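You operate a simulated robot arm through the tools that you are given. There is no shell and no other tool.

The job below is to be done with a simulated robot arm. You get a single attempt, and the scene is never put back.

TASK
Seal the bag in the sliding cup, then switch the sealer off.
Fine: seconds as the chart says; cup back at LOAD; WARM may stay lit.
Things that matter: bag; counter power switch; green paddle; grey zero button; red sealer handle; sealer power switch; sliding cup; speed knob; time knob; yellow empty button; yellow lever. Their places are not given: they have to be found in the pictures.

It is judged by the outcome, as a careful person would: the job done as asked, and still so three seconds after it is handed in. It fails if anything else is knocked over, pushed out of place, dropped, spilled or broken. Lids that push on must go on centred and level and be pressed home; caps that screw on are set level and turned clockwise until they are tight.

THE ROBOT
A 6-joint arm with a fingered hand, fixed in place. Base frame: the origin is on the floor under the middle of its stand, x ahead of it, y to its left, z up. Units: mm, degrees, N and s.
With the tool pointing down near the work surface it reaches from about 340 to 820 mm from the base axis. Its first joint turns from -166.0 to 166.0 degrees. Payload 4 kg.
Tool frame: the origin (TCP) lies between the finger pads and is the grasp point; the fingertips stand 26 mm ahead of it; z points along the fingers, y is the line along which they close. The gripper opens to 132 mm; its body begins 73 mm behind the TCP. The gripper is a hand of 5 fingers: y runs from the thumb to the fingers, the wrist lies at [0, 0, -239] in the tool frame, and closing takes about 1.5 s.
Orientation is told as [roll, pitch, yaw] about the base's x, y, z axes, in that order, counted from this pose: with the fingers straight down and closing along the base's y, the tool's x points along the base's -x, its y along +y and its z along -z.

THE INTERFACE
- The arm moves only by the tool drive_tool. Its argument "rows" is a list of rows, each an object of numbers (a shift or turn left out is 0, a gripper value left out holds the last): "dx", "dy", "dz": the shift along the tool's x, y, z in mm; "wx", "wy", "wz": the turn, a rotation vector about the tool's x, y, z in degrees. In form: [{"dx": .., "dy": .., "dz": .., "wx": .., "wy": .., "wz": ..}, ...]. A call has 1 to 20 rows; each row shifts and turns the commanded pose from where the row before left it, along the tool's axes as they then stand. "gripper" is the gripper command, from -1 (shut) to 1 (fully open), values between in proportion, set as the call begins (left out, the last holds). Each row takes 0.2 s and may step no farther than 50 mm and 8.6 degrees from the row before; otherwise, or with a gripper value out of range, the whole call is refused. A pose out of reach is approached as far as the arm can. The call stops where the force on the tool passes 90 N (or 10 N more than at its start, if that is more) or the arm is blocked; 0.2 s more then pass. The fingers move at their own pace (about 45 mm/s each) and stop on an object; they squeeze with about 32 N. The grip force told is the motor's: it shows also when the fingers shut on nothing. Time passes only in rows, and 0.2 s behind the last, so rows that do not move let the fingers close. It gives the time, the measured TCP pose, the force on the tool (base axes), the opening and the grip force at its end, in the units of the frame above (readings bear some noise), with the torque about the TCP (base axes, N m) and any sound that the robot's microphone picked up, and new pictures: "pictures" is both (left out), scene, wrist or none.
- Cameras (640 x 400 px; columns grow to the right, rows downward): "scene" is fixed at [206, -642.5, 1438.4]; the picture's right is [1.00, -0.03, 0.00], its down [-0.01, -0.33, -0.94] and it looks along [0.03, 0.94, -0.33] (base axes); focal length 326 px, centre (320, 200). "wrist" rides on the gripper at [84, 2, -97] in the tool frame; the picture's right is [-0.02, 1.00, 0.00], its down [-0.75, -0.02, -0.66] and it looks along [-0.66, -0.01, 0.75] (tool axes); focal length 270 px, centre (320, 200).
- finger_targets(finger1, finger2, finger3, finger4, thumb_bend): sets how far each is bent, from 0 (flat) to 1 (curled in); at 0.3 the hand is open as for a grip, at 0.7 the pads meet at the TCP. One left out holds its place. A second passes; each finger stops where it meets its share of the squeeze, and holds until it gets a number again. A gripper value or a shape takes the hand back. It gives what a move gives, with no picture; readings hold the bend of each and the force on the fingers (four entries, about 0 where the hand has none), thumb and palm.
- hand_shape(shape): the hand has 5 fingers and takes this shape, open, in about a second: jaw (thumb against the fingers, like two jaws); tri (thumb and two fingers); tip (a fingertip pinch); poke (one finger out to press); point (the index stretched); flat (the hand flat); cup (the hand cupped); fist (a fist). The gripper value then closes the fingers along that shape, each until it touches; the sizes above hold for jaw. It gives what a move gives, with no picture.
- probe_pixels(camera, pixels): for up to 12 pixels [column, row] of the newest picture of that camera ("zoom" is the newest enlarged one), the place [x, y, z] in the base frame of the surface seen there, good to about 2 mm, but the place of the scene camera against the robot may be out by one fixed shift of up to 18 mm in any direction. No time passes.
- close_up(camera, box): a new picture of the part [left, top, right, bottom] of that camera's present view, enlarged. No time passes.
- sign_off(): hands the job in; it is judged then, once.

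Leave the gripper open and the arm clear of the work at the hand-in unless told otherwise.

The tools are called after ">>>" as a command line: name --argument value ..., lists and objects as JSON in quotes. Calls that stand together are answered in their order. drive_tool: Moves the arm, as the interface text tells. Its arguments: {"type":"object","properties":{"rows":{"type":"array"},"gripper":{"type":"number"},"pictures":{"type":"string","enum":["both","scene","wrist","none"]}},"required":["rows"]} The other tools are called the same way: hand_shape (shape) gives the hand a shape; finger_targets (finger1, finger2, finger3, finger4, thumb_bend) moves the fingers one by one; probe_pixels (camera, pixels) gives the place of the surface under pixels of a picture; close_up (camera, box) takes an enlarged picture of a part of a camera's view; sign_off () hands the job in.

At the start:

```text
clock: 0.0
position: [395.8, 206.1, 1290.6]
orientation: [0.1, 0.0, 0.0]
force: [0.7, -0.8, 0.8]
moment: [-0.03, 0.03, 0.01]
width: 131.4
grasp_force: 0.1
shape: jaw
bend: [0.3, 0.3, 0.3, 0.3, 0.3]
finger forces: [0.0, 0.0, 0.0, 0.0, 0.0, 0.0]
```

scene: 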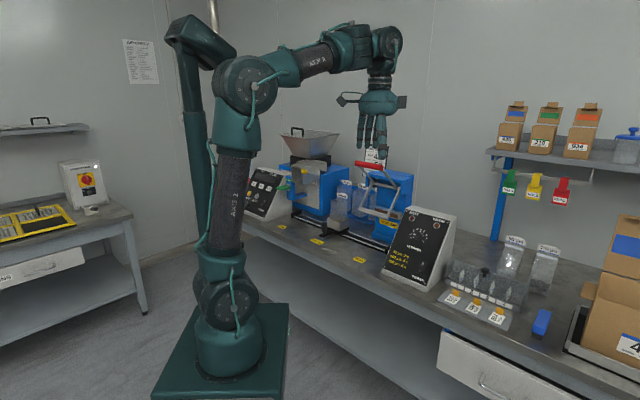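
wrist: 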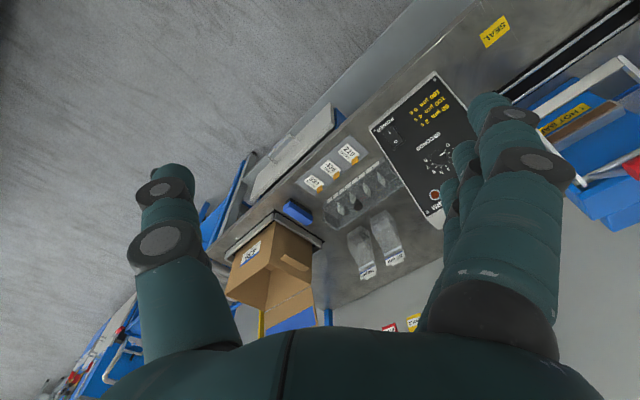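

I see a bench with a counter (left), a sealer with a red handle (around 370,170), a control box with a chart (around 420,245), and a shelf. I'll take enlarged pictures to read the details.

>>> close_up --camera "scene" --box '[320, 140, 480, 240]'

>>> close_up --camera "scene" --box '[380, 200, 480, 300]'

>>> close_up --camera "scene" --box '[230, 120, 390, 240]'

>>> close_up --camera "scene" --box '[110, 30, 170, 90]'

>>> close_up --camera "wrist" --box '[360, 60, 500, 220]'

```text
4.00 times, centred on (400, 190) of scene
```

zoom: 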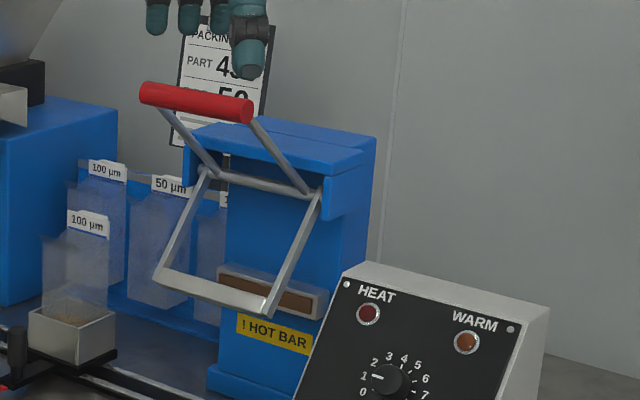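

```text
4.00 times, centred on (430, 250) of scene
```

zoom: 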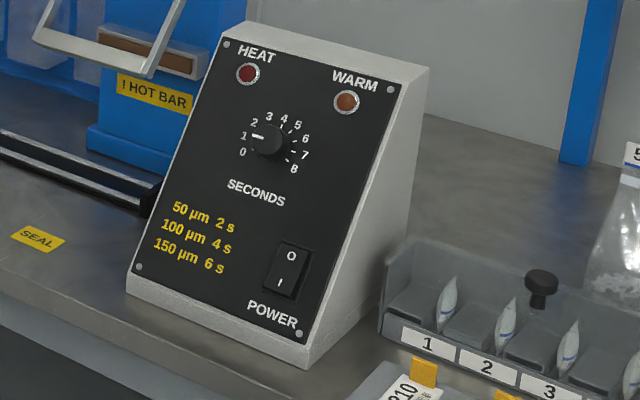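

```text
3.33 times, centred on (310, 180) of scene
```

zoom: 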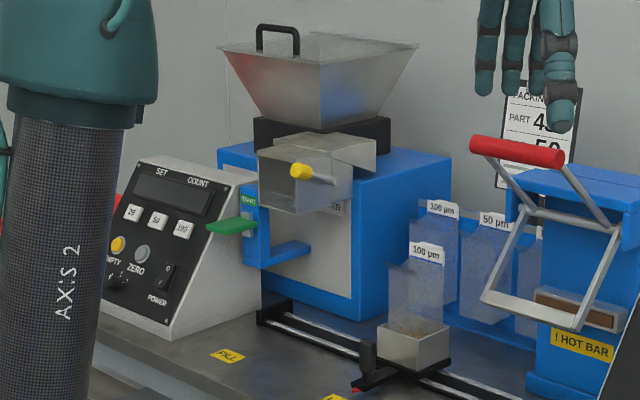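

```text
6.67 times, centred on (140, 60) of scene
```

zoom: 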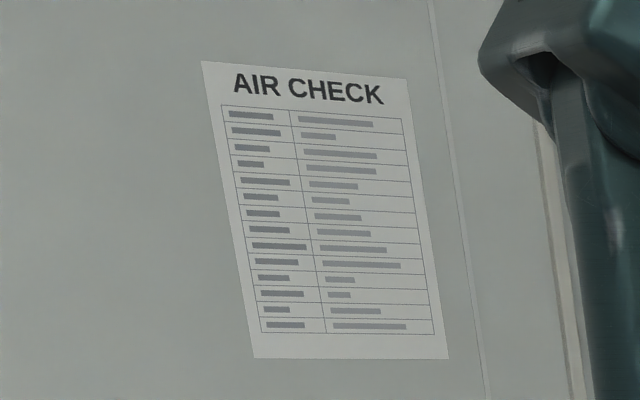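

```text
2.50 times, centred on (430, 140) of wrist
```

zoom: 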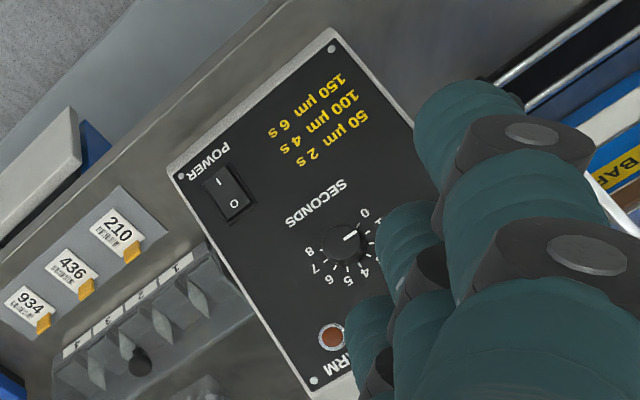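

The bag in the cup is marked 100 µm and the chart on the box says 100 µm → 4 s; the time knob is around 1. I need closer views of the switch, lamps, station marks and knob.

>>> close_up --camera "scene" --box '[430, 250, 470, 290]'

>>> close_up --camera "scene" --box '[430, 205, 480, 245]'

>>> close_up --camera "scene" --box '[270, 180, 400, 270]'

>>> close_up --camera "scene" --box '[355, 140, 415, 190]'

>>> close_up --camera "scene" --box '[400, 205, 450, 255]'

```text
10.00 times, centred on (450, 270) of scene
```

zoom: 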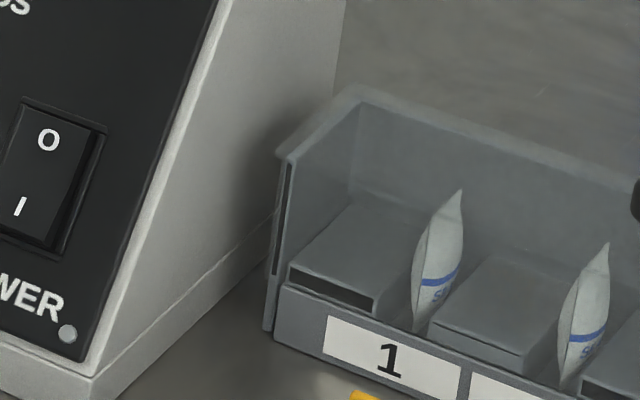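

```text
10.00 times, centred on (455, 225) of scene
```

zoom: 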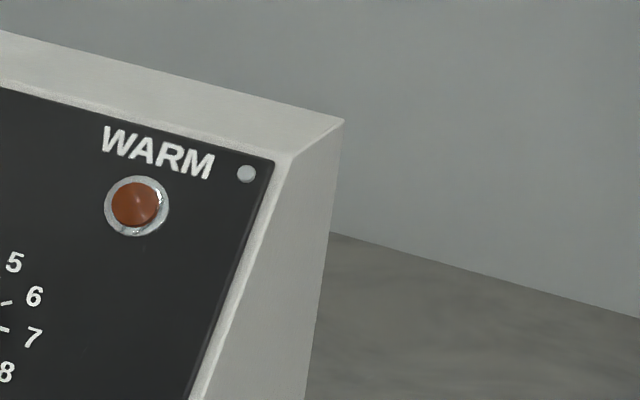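

```text
4.44 times, centred on (335, 225) of scene
```

zoom: 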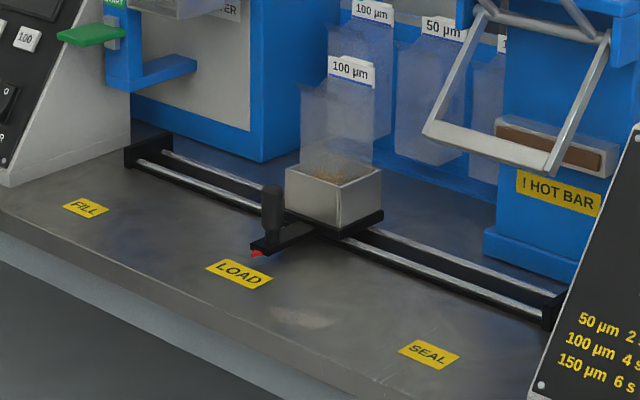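

```text
8.00 times, centred on (385, 165) of scene
```

zoom: 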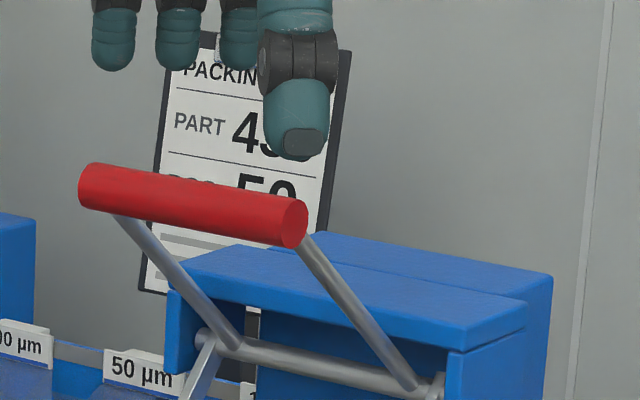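

```text
8.00 times, centred on (425, 230) of scene
```

zoom: 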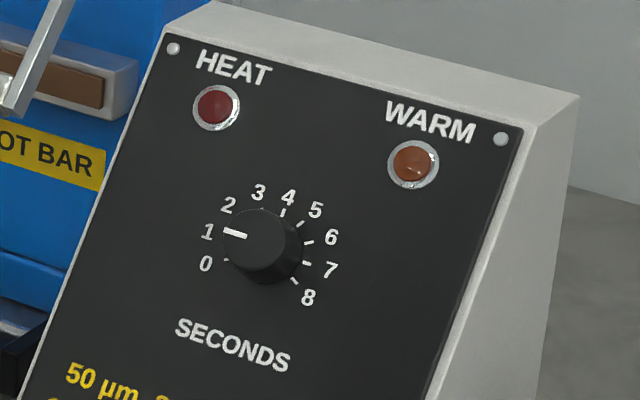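

The sealer looks off (WARM and HEAT dark), the knob at about 1, handle up, cup near LOAD. I'll probe panel features with both cameras to find the scene camera's fixed shift, and get the geometry.

>>> probe_pixels --camera "wrist" --pixels '[[374, 130], [435, 79], [427, 212], [440, 156], [394, 138], [435, 194], [495, 31], [400, 110], [415, 90]]'

>>> probe_pixels --camera "scene" --pixels '[[424.5, 283.2], [384.5, 266.8], [447.5, 222.5], [406.8, 210.8], [417, 235], [422, 267], [436, 225], [360, 260], [389, 208], [317, 241], [282, 226]]'

>>> probe_pixels --camera "scene" --pixels '[[356, 163], [369, 165], [382, 168], [323, 230], [322, 224], [335, 222], [345, 220], [338, 198], [333, 200], [374, 207], [387, 214], [361, 206]]'

```text
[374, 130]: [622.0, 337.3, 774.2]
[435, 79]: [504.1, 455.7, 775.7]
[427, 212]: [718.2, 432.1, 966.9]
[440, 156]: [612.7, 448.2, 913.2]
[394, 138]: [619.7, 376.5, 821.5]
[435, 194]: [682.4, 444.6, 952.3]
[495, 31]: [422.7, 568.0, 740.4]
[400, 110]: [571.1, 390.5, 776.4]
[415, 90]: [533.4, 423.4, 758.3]
```

```text
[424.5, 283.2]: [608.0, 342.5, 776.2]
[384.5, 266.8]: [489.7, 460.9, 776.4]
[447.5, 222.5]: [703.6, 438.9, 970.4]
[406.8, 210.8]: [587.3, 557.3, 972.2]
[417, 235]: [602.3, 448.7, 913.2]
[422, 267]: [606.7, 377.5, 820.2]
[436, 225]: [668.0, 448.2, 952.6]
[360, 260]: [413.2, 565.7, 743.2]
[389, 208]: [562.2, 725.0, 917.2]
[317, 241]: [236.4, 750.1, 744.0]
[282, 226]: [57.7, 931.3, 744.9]
```

```text
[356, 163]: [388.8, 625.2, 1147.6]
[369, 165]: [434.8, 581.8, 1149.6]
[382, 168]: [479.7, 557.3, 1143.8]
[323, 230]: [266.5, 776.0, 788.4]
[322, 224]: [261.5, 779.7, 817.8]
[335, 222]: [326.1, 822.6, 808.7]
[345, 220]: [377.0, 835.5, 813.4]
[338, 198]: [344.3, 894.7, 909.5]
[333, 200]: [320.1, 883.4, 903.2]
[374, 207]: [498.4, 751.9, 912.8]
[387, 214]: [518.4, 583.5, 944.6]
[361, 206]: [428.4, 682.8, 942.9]
```

Comparing the same screws in both cameras, the scene camera reads about (-14, +6, +2) off, so I add (+14.4, -5.7, -2) to scene readings. The panel faces (-0.58,-0.58,0.58). I'll yaw the hand 45° and move toward a standoff in front of the panel, still pointing down, then look.

>>> drive_tool --rows '[{"wz": -7.5}, {"wz": -7.5}, {"wz": -7.5}, {"wz": -7.5}, {"wz": -7.5}, {"wz": -7.5}, {"dx": -40, "dy": -10, "dz": 20}, {"dx": -40, "dy": -10, "dz": 20}, {"dx": -40, "dy": -10, "dz": 20}, {"dx": -36, "dy": -8, "dz": 20}, {"dz": 40}, {"dz": 40}, {"dz": 40}, {"dz": 40}, {"dz": 40}]'

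```text
clock: 3.2
position: [530.6, 291.1, 1012.3]
orientation: [0.0, -0.1, 45.0]
force: [0.4, 0.3, 0.7]
moment: [0.0, 0.01, -0.01]
width: 131.9
grasp_force: 0.1
shape: jaw
bend: [0.3, 0.3, 0.3, 0.3, 0.3]
finger forces: [0.0, 0.0, 0.1, 0.0, 0.0, 0.0]
```

scene: 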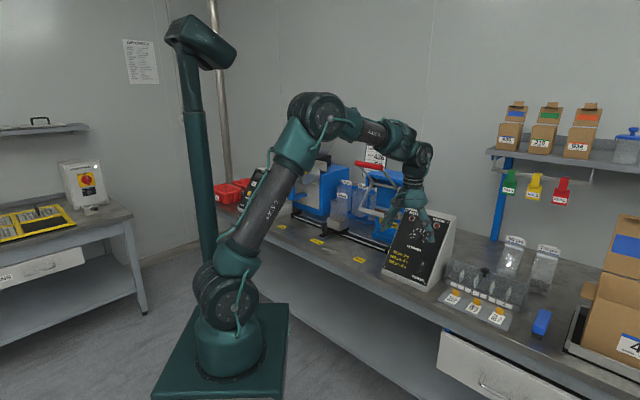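
wrist: 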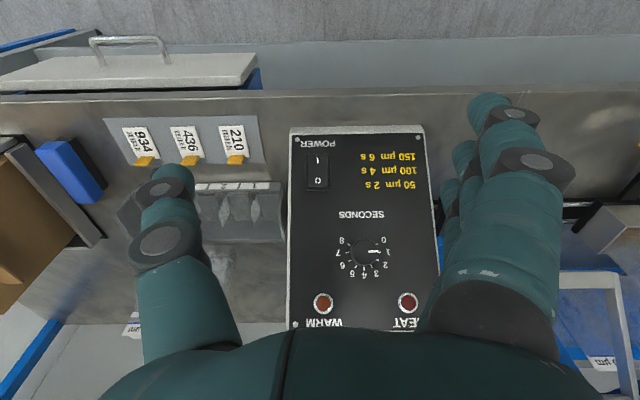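

The panel is well seen by the wrist camera (upside down). I'll zoom in on the switch and knob.

>>> close_up --camera "wrist" --box '[285, 125, 365, 195]'

>>> close_up --camera "wrist" --box '[310, 210, 430, 330]'

```text
5.71 times, centred on (325, 160) of wrist
```

zoom: 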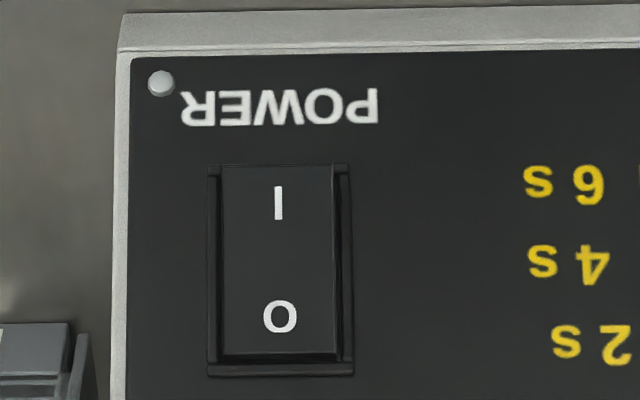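

```text
3.33 times, centred on (370, 270) of wrist
```

zoom: 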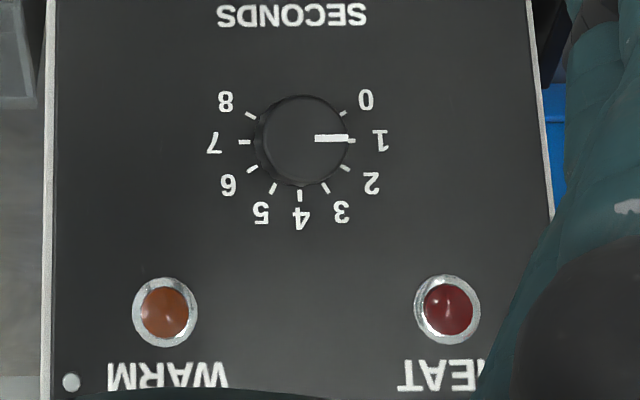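

Knob pointer is at 1; going to 4 is 90° clockwise. I'll probe depths on the rocker's I and O ends, the panel and the knob.

>>> probe_pixels --camera "wrist" --pixels '[[317, 156], [317, 160], [317, 172], [317, 186], [317, 183], [300, 170], [335, 170], [317, 148], [307, 170], [326, 170], [302, 143], [377, 164]]'

>>> probe_pixels --camera "wrist" --pixels '[[364, 252], [352, 252], [376, 252], [364, 242], [364, 264], [345, 252], [384, 252], [364, 275], [364, 236], [323, 303], [407, 302], [331, 129]]'

```text
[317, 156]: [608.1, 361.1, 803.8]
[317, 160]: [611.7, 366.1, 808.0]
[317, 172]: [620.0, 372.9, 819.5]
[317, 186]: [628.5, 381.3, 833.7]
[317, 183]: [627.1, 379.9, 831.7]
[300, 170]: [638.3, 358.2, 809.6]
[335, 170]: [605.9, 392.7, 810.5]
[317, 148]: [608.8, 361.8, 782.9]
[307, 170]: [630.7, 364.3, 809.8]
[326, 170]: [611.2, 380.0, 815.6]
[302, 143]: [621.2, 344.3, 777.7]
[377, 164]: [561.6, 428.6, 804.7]
```

```text
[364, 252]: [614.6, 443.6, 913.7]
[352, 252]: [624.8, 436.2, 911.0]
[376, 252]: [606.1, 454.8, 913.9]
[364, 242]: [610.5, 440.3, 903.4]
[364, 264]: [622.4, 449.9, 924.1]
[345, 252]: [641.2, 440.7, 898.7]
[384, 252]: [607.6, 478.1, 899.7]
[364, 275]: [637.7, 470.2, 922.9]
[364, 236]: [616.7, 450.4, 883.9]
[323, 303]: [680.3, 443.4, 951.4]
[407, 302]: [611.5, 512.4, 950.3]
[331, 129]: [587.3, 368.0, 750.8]
```

The O end is pressed in (6 mm high vs 12 mm at the I end), so the sealer is off; the I end at about (608,361,804) must be pushed. I'll tilt the hand to face the panel squarely.

>>> drive_tool --rows '[{"wy": -7.82}, {"wy": -7.82}, {"wy": -7.82}, {"wy": -7.82}, {"wy": -7.82}, {"wy": -7.82}, {"wy": -7.82}]' --pictures "both"

>>> hand_shape --shape "poke"

```text
clock: 4.8
position: [532.6, 289.8, 1009.9]
orientation: [0.0, -55.0, 44.9]
force: [-0.1, 0.7, -0.2]
moment: [0.04, 0.04, 0.03]
width: 132.0
grasp_force: 0.0
shape: jaw
bend: [0.3, 0.3, 0.3, 0.3, 0.3]
finger forces: [0.1, 0.0, 0.0, 0.1, 0.1, 0.1]
```

scene: 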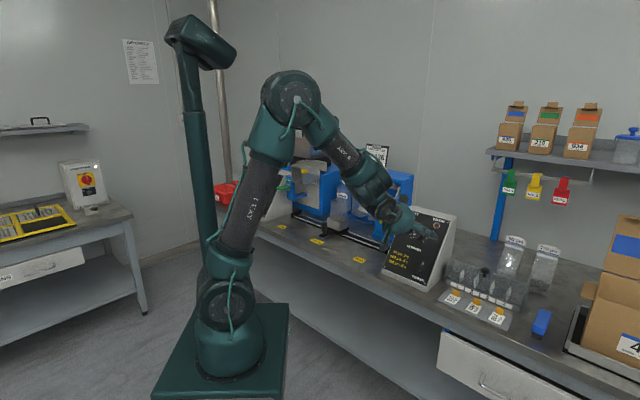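
wrist: 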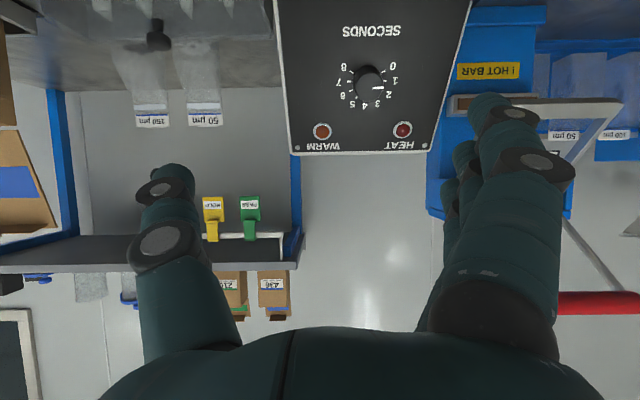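

```text
clock: 5.7
position: [532.2, 290.4, 1010.7]
orientation: [0.0, -54.7, 45.0]
force: [0.3, -0.1, 0.6]
moment: [-0.01, 0.02, 0.0]
width: 0.0
grasp_force: 0.0
shape: poke
bend: [1.0, 1.0, 1.0, 1.0, 0.47]
finger forces: [0.0, 0.1, 0.0, 0.1, 0.1, 0.1]
```

Shape "poke" is set; I need a picture to see where the pressing finger is, so a still row.

>>> drive_tool --rows '[{"dz": 0}]'

```text
clock: 6.1
position: [532.2, 289.7, 1011.1]
orientation: [0.0, -54.7, 45.0]
force: [0.4, 0.2, -0.5]
moment: [-0.02, -0.01, 0.03]
width: 0.0
grasp_force: 0.0
shape: poke
bend: [1.0, 1.0, 1.0, 1.0, 0.47]
finger forces: [0.0, 0.1, 0.0, 0.0, 0.0, 0.1]
```

scene: 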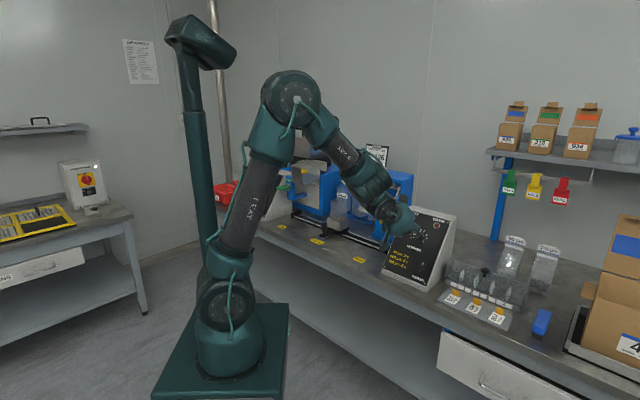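
wrist: 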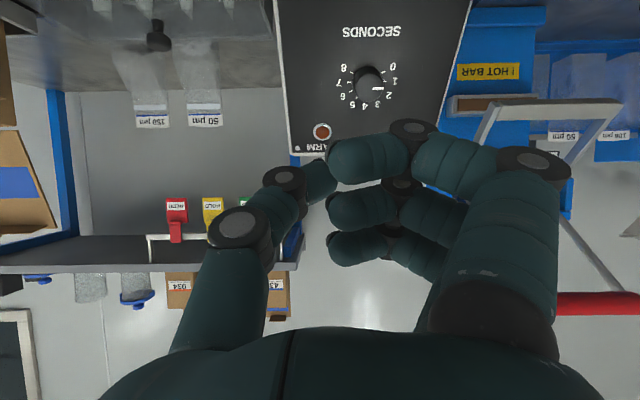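

In "poke" all fingers are curled here. I'll try "point" and look at it.

>>> hand_shape --shape "point"

>>> drive_tool --rows '[{"dz": 0}]'

```text
clock: 7.0
position: [532.4, 290.7, 1011.2]
orientation: [0.0, -54.8, 45.1]
force: [-0.2, 0.1, 0.5]
moment: [0.01, -0.04, 0.01]
width: 125.9
grasp_force: 0.0
shape: point
bend: [0.28, 1.0, 1.0, 1.0, 0.55]
finger forces: [0.0, 0.1, 0.0, 0.1, 0.1, 0.0]
```

```text
clock: 7.4
position: [532.1, 289.2, 1010.0]
orientation: [0.0, -54.9, 45.0]
force: [-0.1, -0.2, -0.8]
moment: [-0.01, 0.0, 0.01]
width: 126.3
grasp_force: 0.1
shape: point
bend: [0.28, 1.0, 1.0, 1.0, 0.55]
finger forces: [0.0, 0.0, 0.0, 0.0, 0.1, 0.1]
```

scene: 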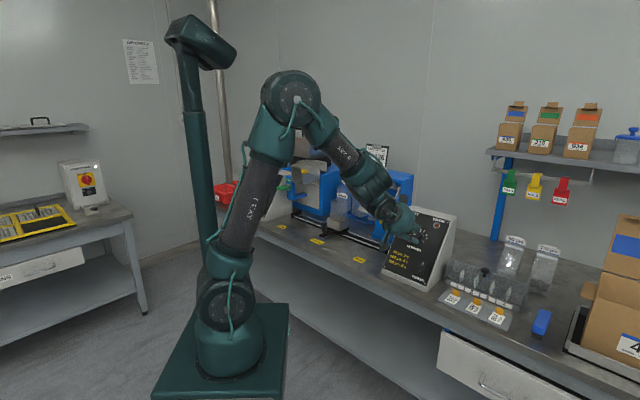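
wrist: 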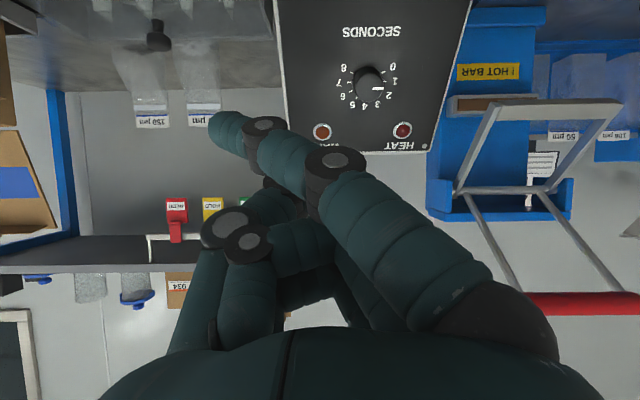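

Now the index is stretched, slanting to the left with its tip near (222,126). I'll probe the fingertip.

>>> probe_pixels --camera "wrist" --pixels '[[216, 122], [222, 128], [228, 134], [235, 118], [230, 115], [240, 140], [263, 124], [336, 160], [212, 132]]'

>>> close_up --camera "wrist" --box '[180, 80, 360, 240]'

>>> close_up --camera "scene" --box '[360, 180, 460, 270]'

```text
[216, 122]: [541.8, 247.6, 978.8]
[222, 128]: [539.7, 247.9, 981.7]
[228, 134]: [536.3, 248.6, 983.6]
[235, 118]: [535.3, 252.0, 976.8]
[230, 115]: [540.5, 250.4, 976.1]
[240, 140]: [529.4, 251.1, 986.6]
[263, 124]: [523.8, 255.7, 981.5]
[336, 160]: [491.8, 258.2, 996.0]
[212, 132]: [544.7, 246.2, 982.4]
```

```text
2.50 times, centred on (270, 160) of wrist
```

zoom: 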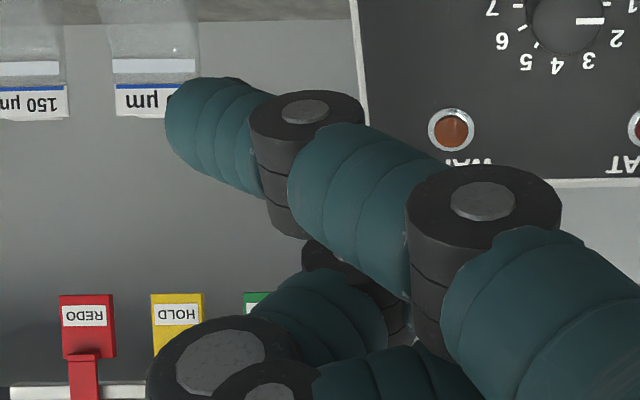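

```text
4.44 times, centred on (410, 225) of scene
```

zoom: 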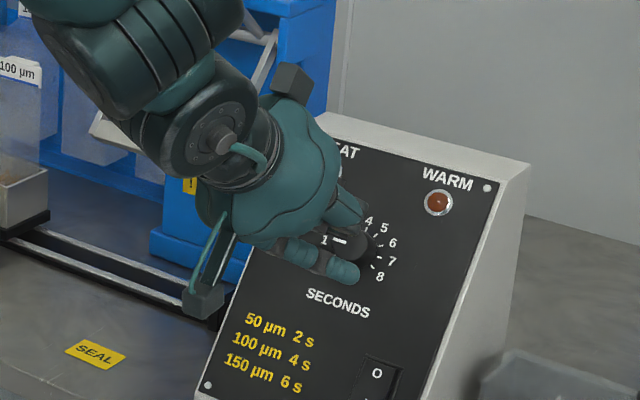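

The index in "point" leans strongly sideways (tip at tool about (36,-38,0)). I'll try bending fingers individually: index flat, others curled, to get a straight finger.

>>> finger_targets --finger1 0.0 --finger2 1.0 --finger3 1.0 --finger4 1.0 --thumb_bend 0.8

>>> drive_tool --rows '[{"dz": 0}]'

```text
clock: 8.4
position: [531.9, 290.3, 1010.8]
orientation: [0.0, -54.8, 45.0]
force: [0.0, -0.6, -0.2]
moment: [-0.02, -0.01, -0.01]
width: 91.5
grasp_force: 0.0
shape: fingers
bend: [0.0, 1.0, 1.0, 1.0, 0.8]
finger forces: [0.0, 0.0, 0.1, 0.1, 0.0, 0.1]
```

```text
clock: 8.8
position: [533.0, 290.5, 1010.3]
orientation: [-0.1, -54.8, 45.0]
force: [0.0, 0.0, -0.1]
moment: [0.02, 0.0, 0.0]
width: 91.8
grasp_force: 0.1
shape: fingers
bend: [0.0, 1.0, 1.0, 1.0, 0.8]
finger forces: [0.0, 0.0, 0.0, 0.1, 0.1, 0.1]
```

scene: 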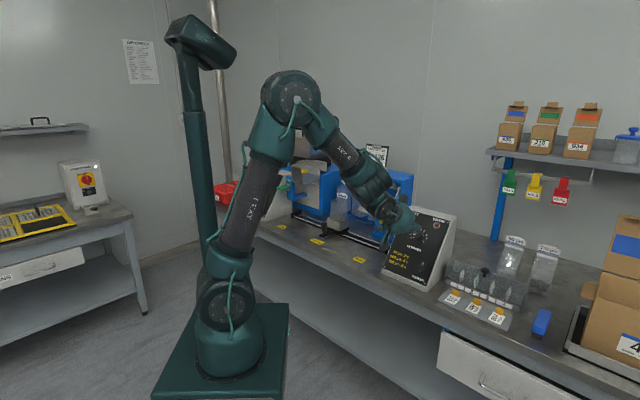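
wrist: 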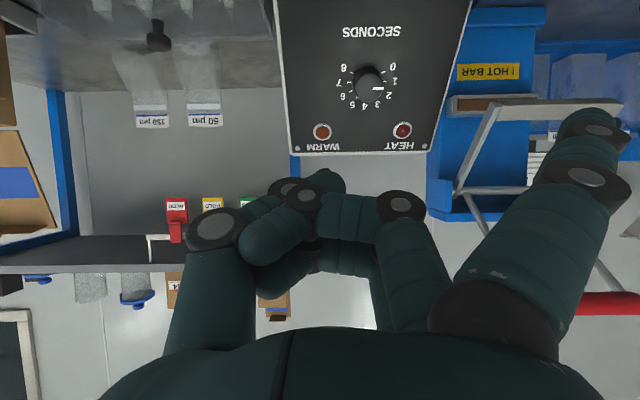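

With index at 0 it leans outward; at 0.3 it should point forward. Setting index 0.3 and viewing.

>>> finger_targets --finger1 0.3

>>> drive_tool --rows '[{"dz": 0}]' --pictures "wrist"

>>> close_up --camera "wrist" --box '[420, 60, 600, 200]'

```text
clock: 9.8
position: [532.5, 290.0, 1010.3]
orientation: [0.0, -54.7, 44.9]
force: [-0.7, 0.0, -0.1]
moment: [-0.01, 0.01, 0.01]
width: 65.2
grasp_force: 0.0
shape: fingers
bend: [0.3, 1.0, 1.0, 1.0, 0.8]
finger forces: [0.0, 0.1, 0.0, 0.0, 0.0, 0.0]
```

```text
clock: 10.2
position: [532.9, 289.1, 1011.1]
orientation: [0.0, -54.8, 45.1]
force: [0.2, 0.5, 0.0]
moment: [-0.02, -0.02, 0.01]
width: 65.6
grasp_force: 0.0
shape: fingers
bend: [0.3, 1.0, 1.0, 1.0, 0.8]
finger forces: [0.0, 0.1, 0.0, 0.0, 0.0, 0.1]
```

wrist: 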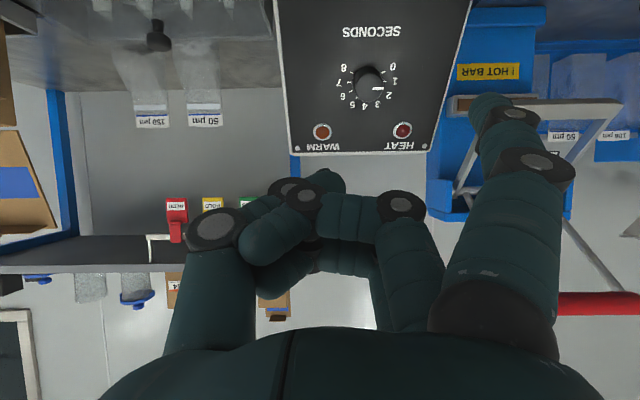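

```text
2.86 times, centred on (510, 130) of wrist
```

zoom: 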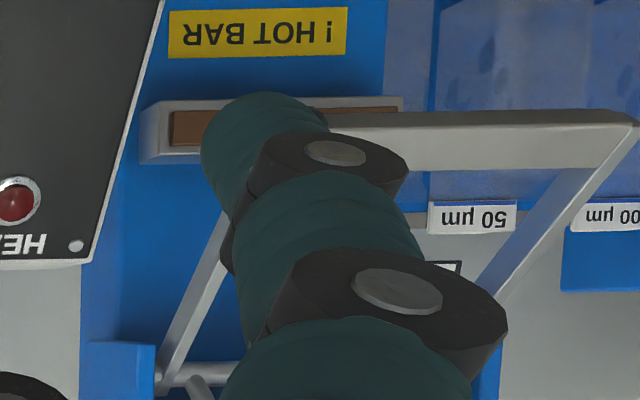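

The index now points forward, tip near pixel (485,98), others curled. I'll probe the index tip and the curled fingers to know their lead.

>>> probe_pixels --camera "wrist" --pixels '[[480, 97], [490, 94], [484, 104], [474, 107], [500, 97], [345, 180], [328, 172], [300, 195], [400, 200], [265, 240], [215, 225], [323, 180]]'

```text
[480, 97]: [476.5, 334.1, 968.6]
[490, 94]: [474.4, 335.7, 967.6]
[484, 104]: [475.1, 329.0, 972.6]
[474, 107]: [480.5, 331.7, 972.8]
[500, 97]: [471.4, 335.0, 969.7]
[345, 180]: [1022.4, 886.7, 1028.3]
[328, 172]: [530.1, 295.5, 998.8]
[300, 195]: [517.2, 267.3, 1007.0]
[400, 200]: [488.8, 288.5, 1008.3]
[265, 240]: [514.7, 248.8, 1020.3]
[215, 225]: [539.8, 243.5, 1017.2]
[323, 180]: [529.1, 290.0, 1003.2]
```

Index tip is at roughly tool (30,70,25), about 15 mm ahead of the curled ones. Before approaching the switch I check the heights of the tray to the right of the box, which the curled fingers will pass above.

>>> probe_pixels --camera "scene" --pixels '[[450, 272], [450, 262], [463, 275], [484, 272], [470, 268], [500, 275], [520, 285], [455, 297], [480, 263]]'

>>> close_up --camera "scene" --box '[430, 240, 560, 340]'

```text
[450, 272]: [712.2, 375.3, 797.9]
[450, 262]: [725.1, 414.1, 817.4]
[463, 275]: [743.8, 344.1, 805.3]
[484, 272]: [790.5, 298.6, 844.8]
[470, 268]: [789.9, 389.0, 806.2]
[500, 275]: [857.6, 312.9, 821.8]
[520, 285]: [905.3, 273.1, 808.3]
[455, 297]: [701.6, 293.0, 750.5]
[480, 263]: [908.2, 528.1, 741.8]
```

```text
4.00 times, centred on (495, 290) of scene
```

zoom: 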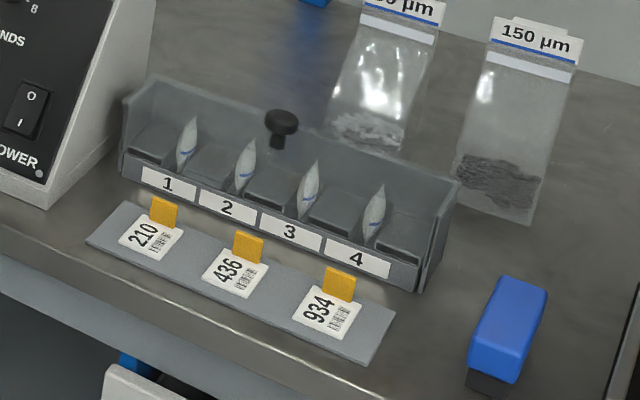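

The tray is about 100 mm behind where the curled fingers will be, so it is clear. Move to a standoff with the index tip about 30 mm off the I end of the rocker.

>>> drive_tool --rows '[{"dx": 25, "dy": -25, "dz": 30}, {"dx": 25, "dy": -25, "dz": 30}, {"dx": 24, "dy": -22.7, "dz": 30}, {"dz": 30}, {"dz": 29}]'

```text
clock: 11.4
position: [640.1, 294.2, 861.6]
orientation: [0.0, -54.8, 45.1]
force: [-0.1, 0.5, 0.5]
moment: [0.02, 0.02, 0.0]
width: 65.3
grasp_force: 0.1
shape: fingers
bend: [0.3, 1.0, 1.0, 1.0, 0.8]
finger forces: [0.0, 0.0, 0.0, 0.0, 0.0, 0.0]
```

scene: 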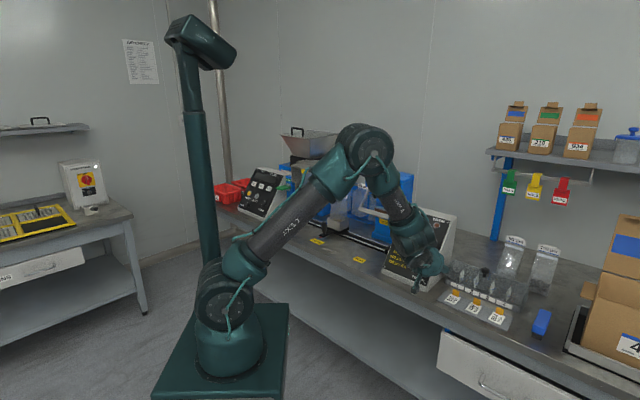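
wrist: 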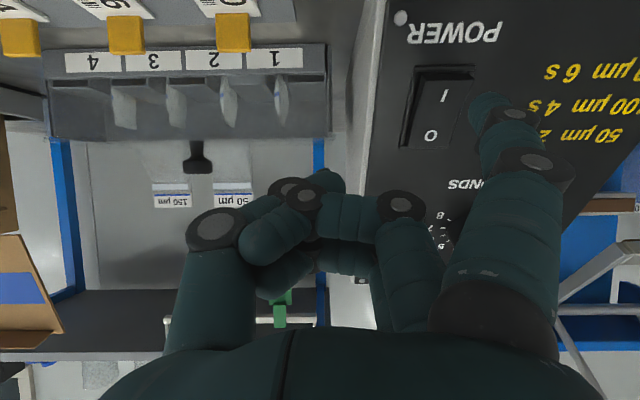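

The rocker is at (440,105), fingertip at (485,98). I'll probe both to verify alignment along the normal.

>>> probe_pixels --camera "wrist" --pixels '[[445, 80], [445, 96], [431, 135], [417, 105], [470, 80], [480, 97], [484, 104], [474, 107], [500, 97], [400, 110], [438, 68], [490, 94]]'

>>> close_up --camera "wrist" --box '[380, 40, 560, 160]'

```text
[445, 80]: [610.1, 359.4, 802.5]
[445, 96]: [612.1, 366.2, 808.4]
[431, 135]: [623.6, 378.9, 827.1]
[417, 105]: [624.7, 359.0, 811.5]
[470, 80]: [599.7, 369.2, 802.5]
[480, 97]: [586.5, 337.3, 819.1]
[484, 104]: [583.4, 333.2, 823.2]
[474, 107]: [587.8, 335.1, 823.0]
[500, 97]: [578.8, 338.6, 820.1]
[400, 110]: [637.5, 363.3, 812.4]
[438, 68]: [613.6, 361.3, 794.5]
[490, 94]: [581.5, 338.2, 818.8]
```

```text
3.33 times, centred on (470, 100) of wrist
```

zoom: 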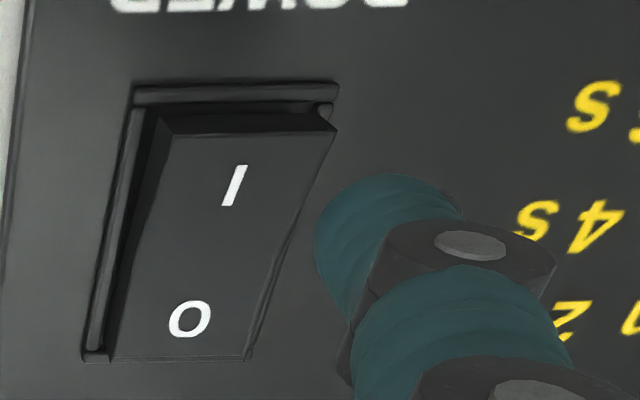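

Tip at panel coords (r≈174, u≈1055), I pad at (174, 1056): aligned. Advance slowly along the tool's z to press.

>>> drive_tool --rows '[{"dz": 10}, {"dz": 8}, {"dz": 4}, {"dz": 3}, {"dz": 2}, {"dz": 2}]' --pictures "wrist"

```text
clock: 12.8
position: [655.7, 312.1, 847.5]
orientation: [0.0, -54.8, 45.1]
force: [-0.1, -0.4, 0.1]
moment: [-0.01, 0.03, -0.02]
width: 65.1
grasp_force: 0.0
shape: fingers
bend: [0.3, 1.0, 1.0, 1.0, 0.8]
finger forces: [0.1, 0.1, 0.1, 0.0, 0.0, 0.0]
```

wrist: 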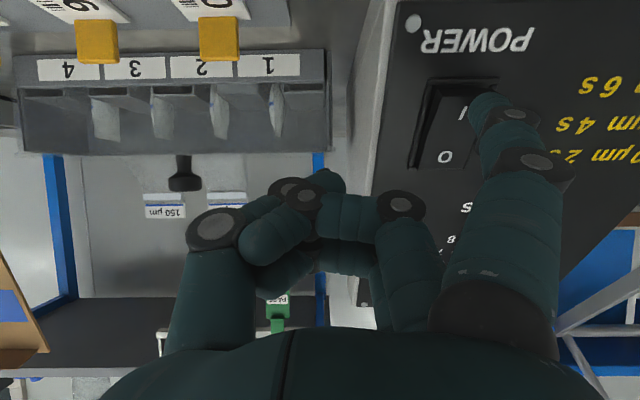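

No contact yet. Continue in small steps.

>>> drive_tool --rows '[{"dz": 2}, {"dz": 2}, {"dz": 2}, {"dz": 1.5}]' --pictures "wrist"

>>> close_up --camera "wrist" --box '[380, 40, 560, 160]'

```text
clock: 13.8
position: [661.2, 315.4, 842.6]
orientation: [-0.2, -54.8, 44.9]
force: [-4.6, -8.9, 5.4]
moment: [-0.01, 0.45, 0.75]
width: 66.0
grasp_force: 4.9
shape: fingers
bend: [0.3, 1.0, 1.0, 1.0, 0.8]
finger forces: [10.5, 0.1, 0.0, 0.0, 0.0, 0.0]
```

wrist: 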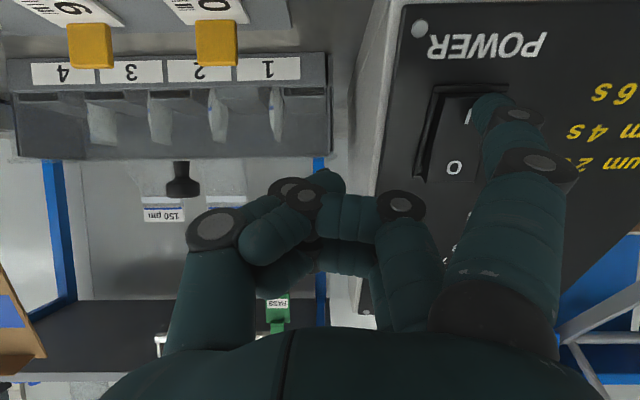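

```text
3.33 times, centred on (470, 100) of wrist
```

zoom: 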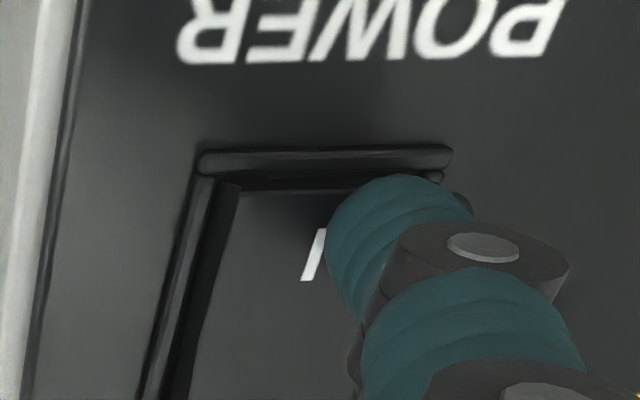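

Contact (about 10 N) but the tip is close to the rocker's edge on one side. I'll back off 6 mm, shift 7 mm toward the rocker's middle, and press again.

>>> drive_tool --rows '[{"dz": -6}, {"dy": -7}, {"dz": 3}, {"dz": 2}, {"dz": 2}, {"dz": 2}]' --pictures "wrist"

>>> close_up --camera "wrist" --box '[380, 40, 560, 160]'

```text
clock: 15.2
position: [667.8, 309.3, 840.6]
orientation: [-0.2, -54.6, 44.9]
force: [-8.5, -24.4, 13.2]
moment: [-0.13, 1.08, 1.94]
width: 68.2
grasp_force: 12.9
shape: fingers
bend: [0.3, 1.0, 1.0, 1.0, 0.8]
finger forces: [26.6, 0.0, 0.0, 0.0, 0.0, 0.0]
```

wrist: 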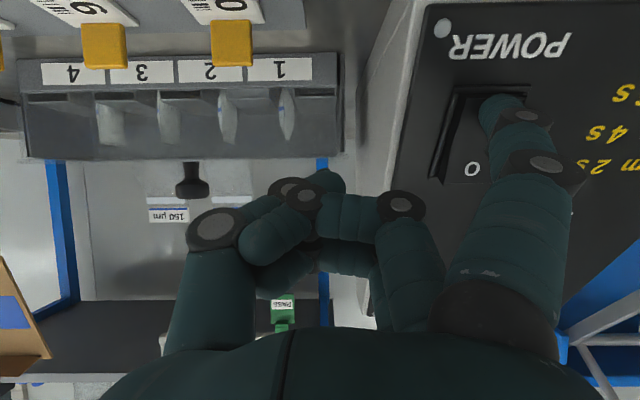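

```text
3.33 times, centred on (470, 100) of wrist
```

zoom: 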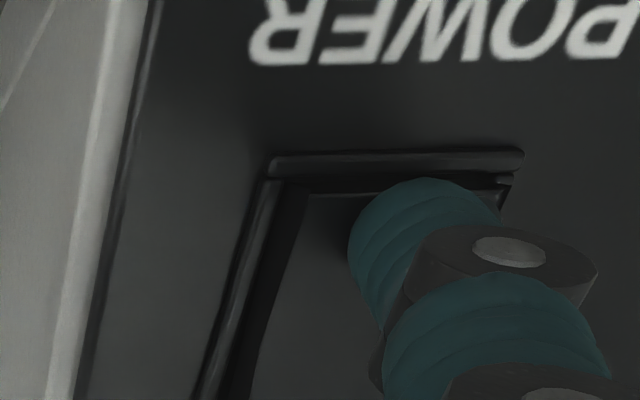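

Force is up to 27 N with no click reported yet. I'll press a little further in 1.5 mm steps.

>>> drive_tool --rows '[{"dz": 1.5}, {"dz": 1.5}, {"dz": 0}]' --pictures "both"

>>> close_up --camera "wrist" --box '[380, 40, 560, 160]'

>>> close_up --camera "scene" --box '[400, 200, 460, 240]'

```text
clock: 16.0
position: [670.1, 314.3, 840.1]
orientation: [0.1, -54.8, 44.9]
force: [-10.6, -21.8, 10.3]
moment: [-0.28, 1.07, 1.98]
width: 72.5
grasp_force: 12.3
shape: fingers
bend: [0.28, 1.0, 1.0, 1.0, 0.8]
finger forces: [25.1, 0.0, 0.0, 0.0, 0.1, 0.0]
```

scene: 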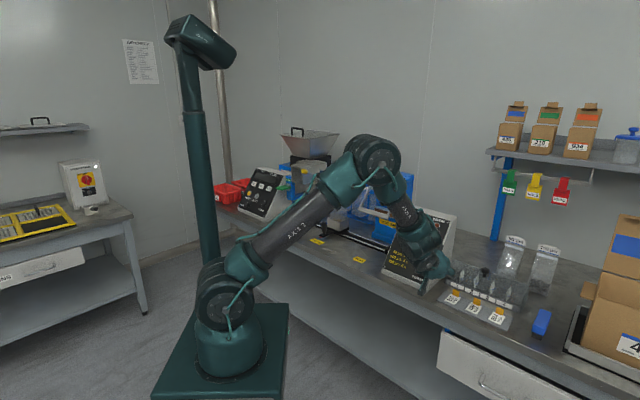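
wrist: 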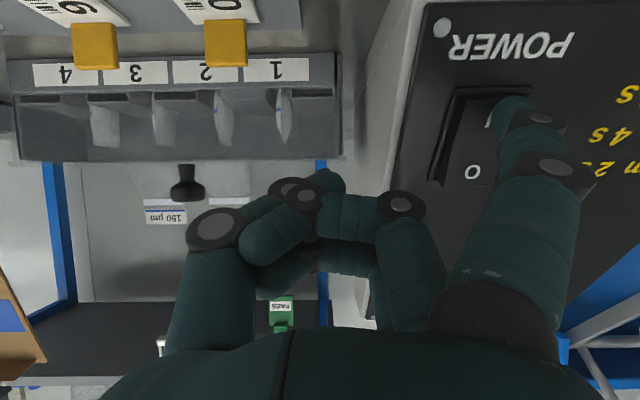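

```text
3.33 times, centred on (470, 100) of wrist
```

zoom: 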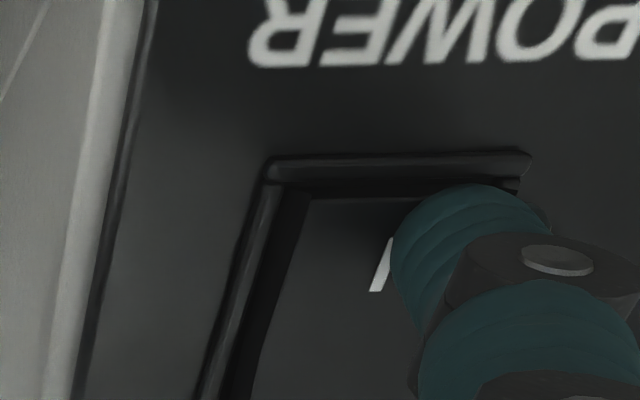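

```text
10.00 times, centred on (430, 220) of scene
```

zoom: 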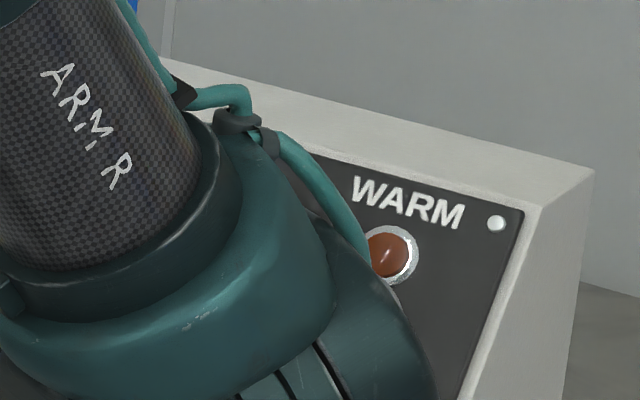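

The finger slipped sideways and bent back rather than toggling the rocker. I'll back off and use a stiffer shape: the fingertip pinch ("tip") closed, thumb braced against the index.

>>> drive_tool --rows '[{"dz": -20}, {"dz": -30}, {"dz": -30}]' --pictures "none"

>>> hand_shape --shape "tip"

>>> drive_tool --rows '[{"dz": 0}]' --pictures "wrist"

>>> drive_tool --rows '[{"dz": 0}, {"dz": 0}, {"dz": 0}, {"dz": 0}, {"dz": 0}, {"dz": 0}, {"dz": 0}, {"dz": 0}]' --gripper -1 --pictures "wrist"

```text
clock: 16.8
position: [620.8, 268.0, 883.5]
orientation: [-0.1, -54.8, 44.9]
force: [-0.5, 0.4, 0.1]
moment: [-0.01, -0.02, 0.0]
width: 65.4
grasp_force: 0.1
shape: fingers
bend: [0.3, 1.0, 1.0, 1.0, 0.8]
finger forces: [0.0, 0.0, 0.1, 0.0, 0.0, 0.0]
```

```text
clock: 17.7
position: [620.8, 268.8, 883.4]
orientation: [0.1, -54.8, 44.9]
force: [0.3, 0.3, 0.2]
moment: [-0.03, -0.02, -0.02]
width: 132.0
grasp_force: 0.0
shape: tip
bend: [0.0, 0.3, 0.3, 0.0, 0.3]
finger forces: [0.0, 0.0, 0.1, 0.0, 0.0, 0.1]
```

```text
clock: 18.1
position: [621.4, 267.9, 883.5]
orientation: [0.0, -54.8, 45.1]
force: [-0.2, -0.6, 0.1]
moment: [-0.02, 0.01, 0.01]
width: 132.0
grasp_force: 0.0
shape: tip
bend: [0.0, 0.3, 0.3, 0.0, 0.3]
finger forces: [0.0, 0.0, 0.1, 0.0, 0.0, 0.0]
```

wrist: 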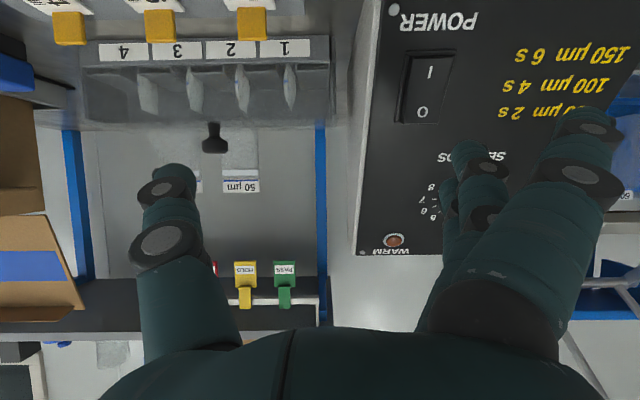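

```text
clock: 19.9
position: [621.3, 268.0, 883.4]
orientation: [-0.1, -54.8, 45.0]
force: [1.8, 0.4, 0.4]
moment: [-0.04, 0.0, -0.01]
width: 0.0
grasp_force: 17.2
shape: tip
bend: [0.03, 0.63, 0.63, 0.03, 0.67]
finger forces: [0.0, 0.1, 0.1, 0.0, 0.0, 0.0]
```

wrist: 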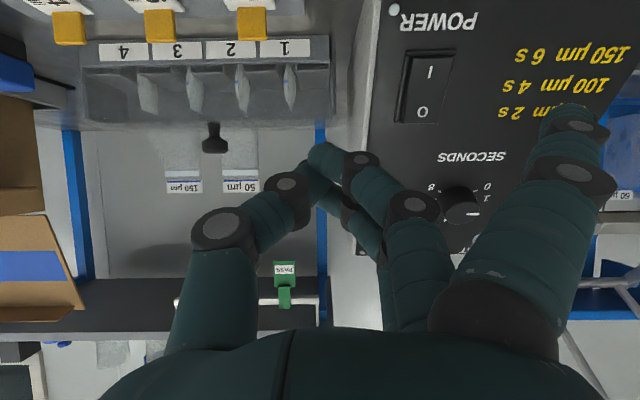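

In "tip" the outer fingers stick out. I'll set the fingers individually: finger 2 and the thumb pinched together (self-bracing), others curled.

>>> finger_targets --finger1 1.0 --finger2 0.7 --finger3 1.0 --finger4 1.0 --thumb_bend 0.7

>>> drive_tool --rows '[{"dz": 0}]' --pictures "wrist"

>>> close_up --camera "wrist" --box '[240, 100, 460, 240]'

```text
clock: 20.9
position: [620.4, 267.6, 883.9]
orientation: [0.0, -54.9, 45.1]
force: [0.2, -0.4, 0.4]
moment: [-0.04, -0.02, -0.03]
width: 44.6
grasp_force: 0.1
shape: fingers
bend: [1.0, 0.7, 0.84, 1.0, 0.69]
finger forces: [0.0, 0.1, 0.1, 0.0, 0.0, 0.0]
```

```text
clock: 21.3
position: [620.8, 268.9, 883.7]
orientation: [0.0, -54.8, 45.1]
force: [0.6, -0.1, 0.3]
moment: [-0.03, -0.02, -0.02]
width: 44.5
grasp_force: 0.0
shape: fingers
bend: [1.0, 0.7, 0.84, 1.0, 0.69]
finger forces: [0.0, 0.0, 0.0, 0.0, 0.0, 0.0]
```

wrist: 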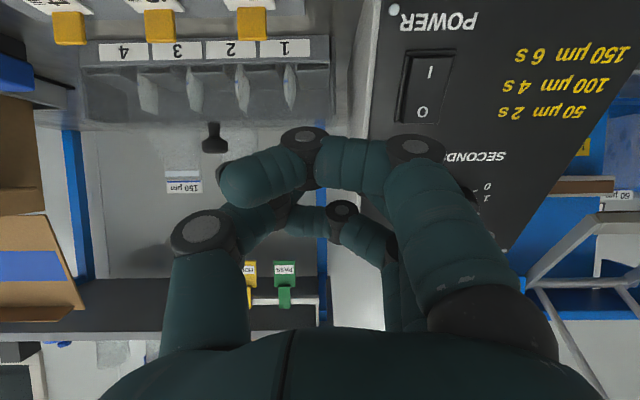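

```text
2.86 times, centred on (350, 170) of wrist
```

zoom: 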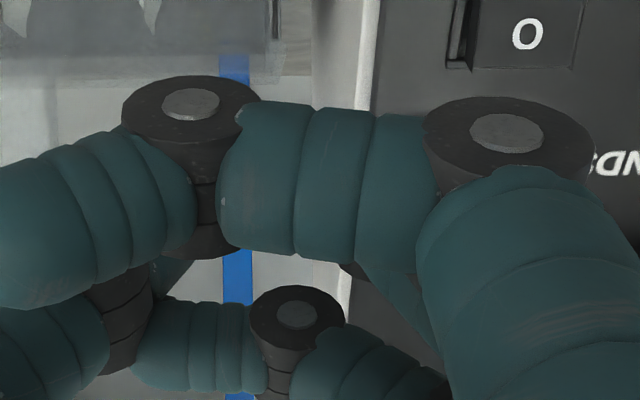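

The curled index now covers the pinch; this is not a good shape. I'll probe where the index's base knuckle and links lie, to choose a bend where the tip is straight ahead of its knuckle (so pressing cannot bend it).

>>> probe_pixels --camera "wrist" --pixels '[[470, 310], [500, 320], [440, 300], [540, 340], [415, 150], [303, 135], [350, 160], [225, 180], [440, 220], [460, 250]]'

```text
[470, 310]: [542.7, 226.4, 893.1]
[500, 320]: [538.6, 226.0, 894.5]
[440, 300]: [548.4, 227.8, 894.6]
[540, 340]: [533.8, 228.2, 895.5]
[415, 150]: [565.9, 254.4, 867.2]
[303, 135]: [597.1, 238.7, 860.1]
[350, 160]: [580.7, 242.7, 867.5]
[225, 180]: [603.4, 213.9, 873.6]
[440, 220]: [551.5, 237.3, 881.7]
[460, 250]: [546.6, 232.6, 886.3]
```

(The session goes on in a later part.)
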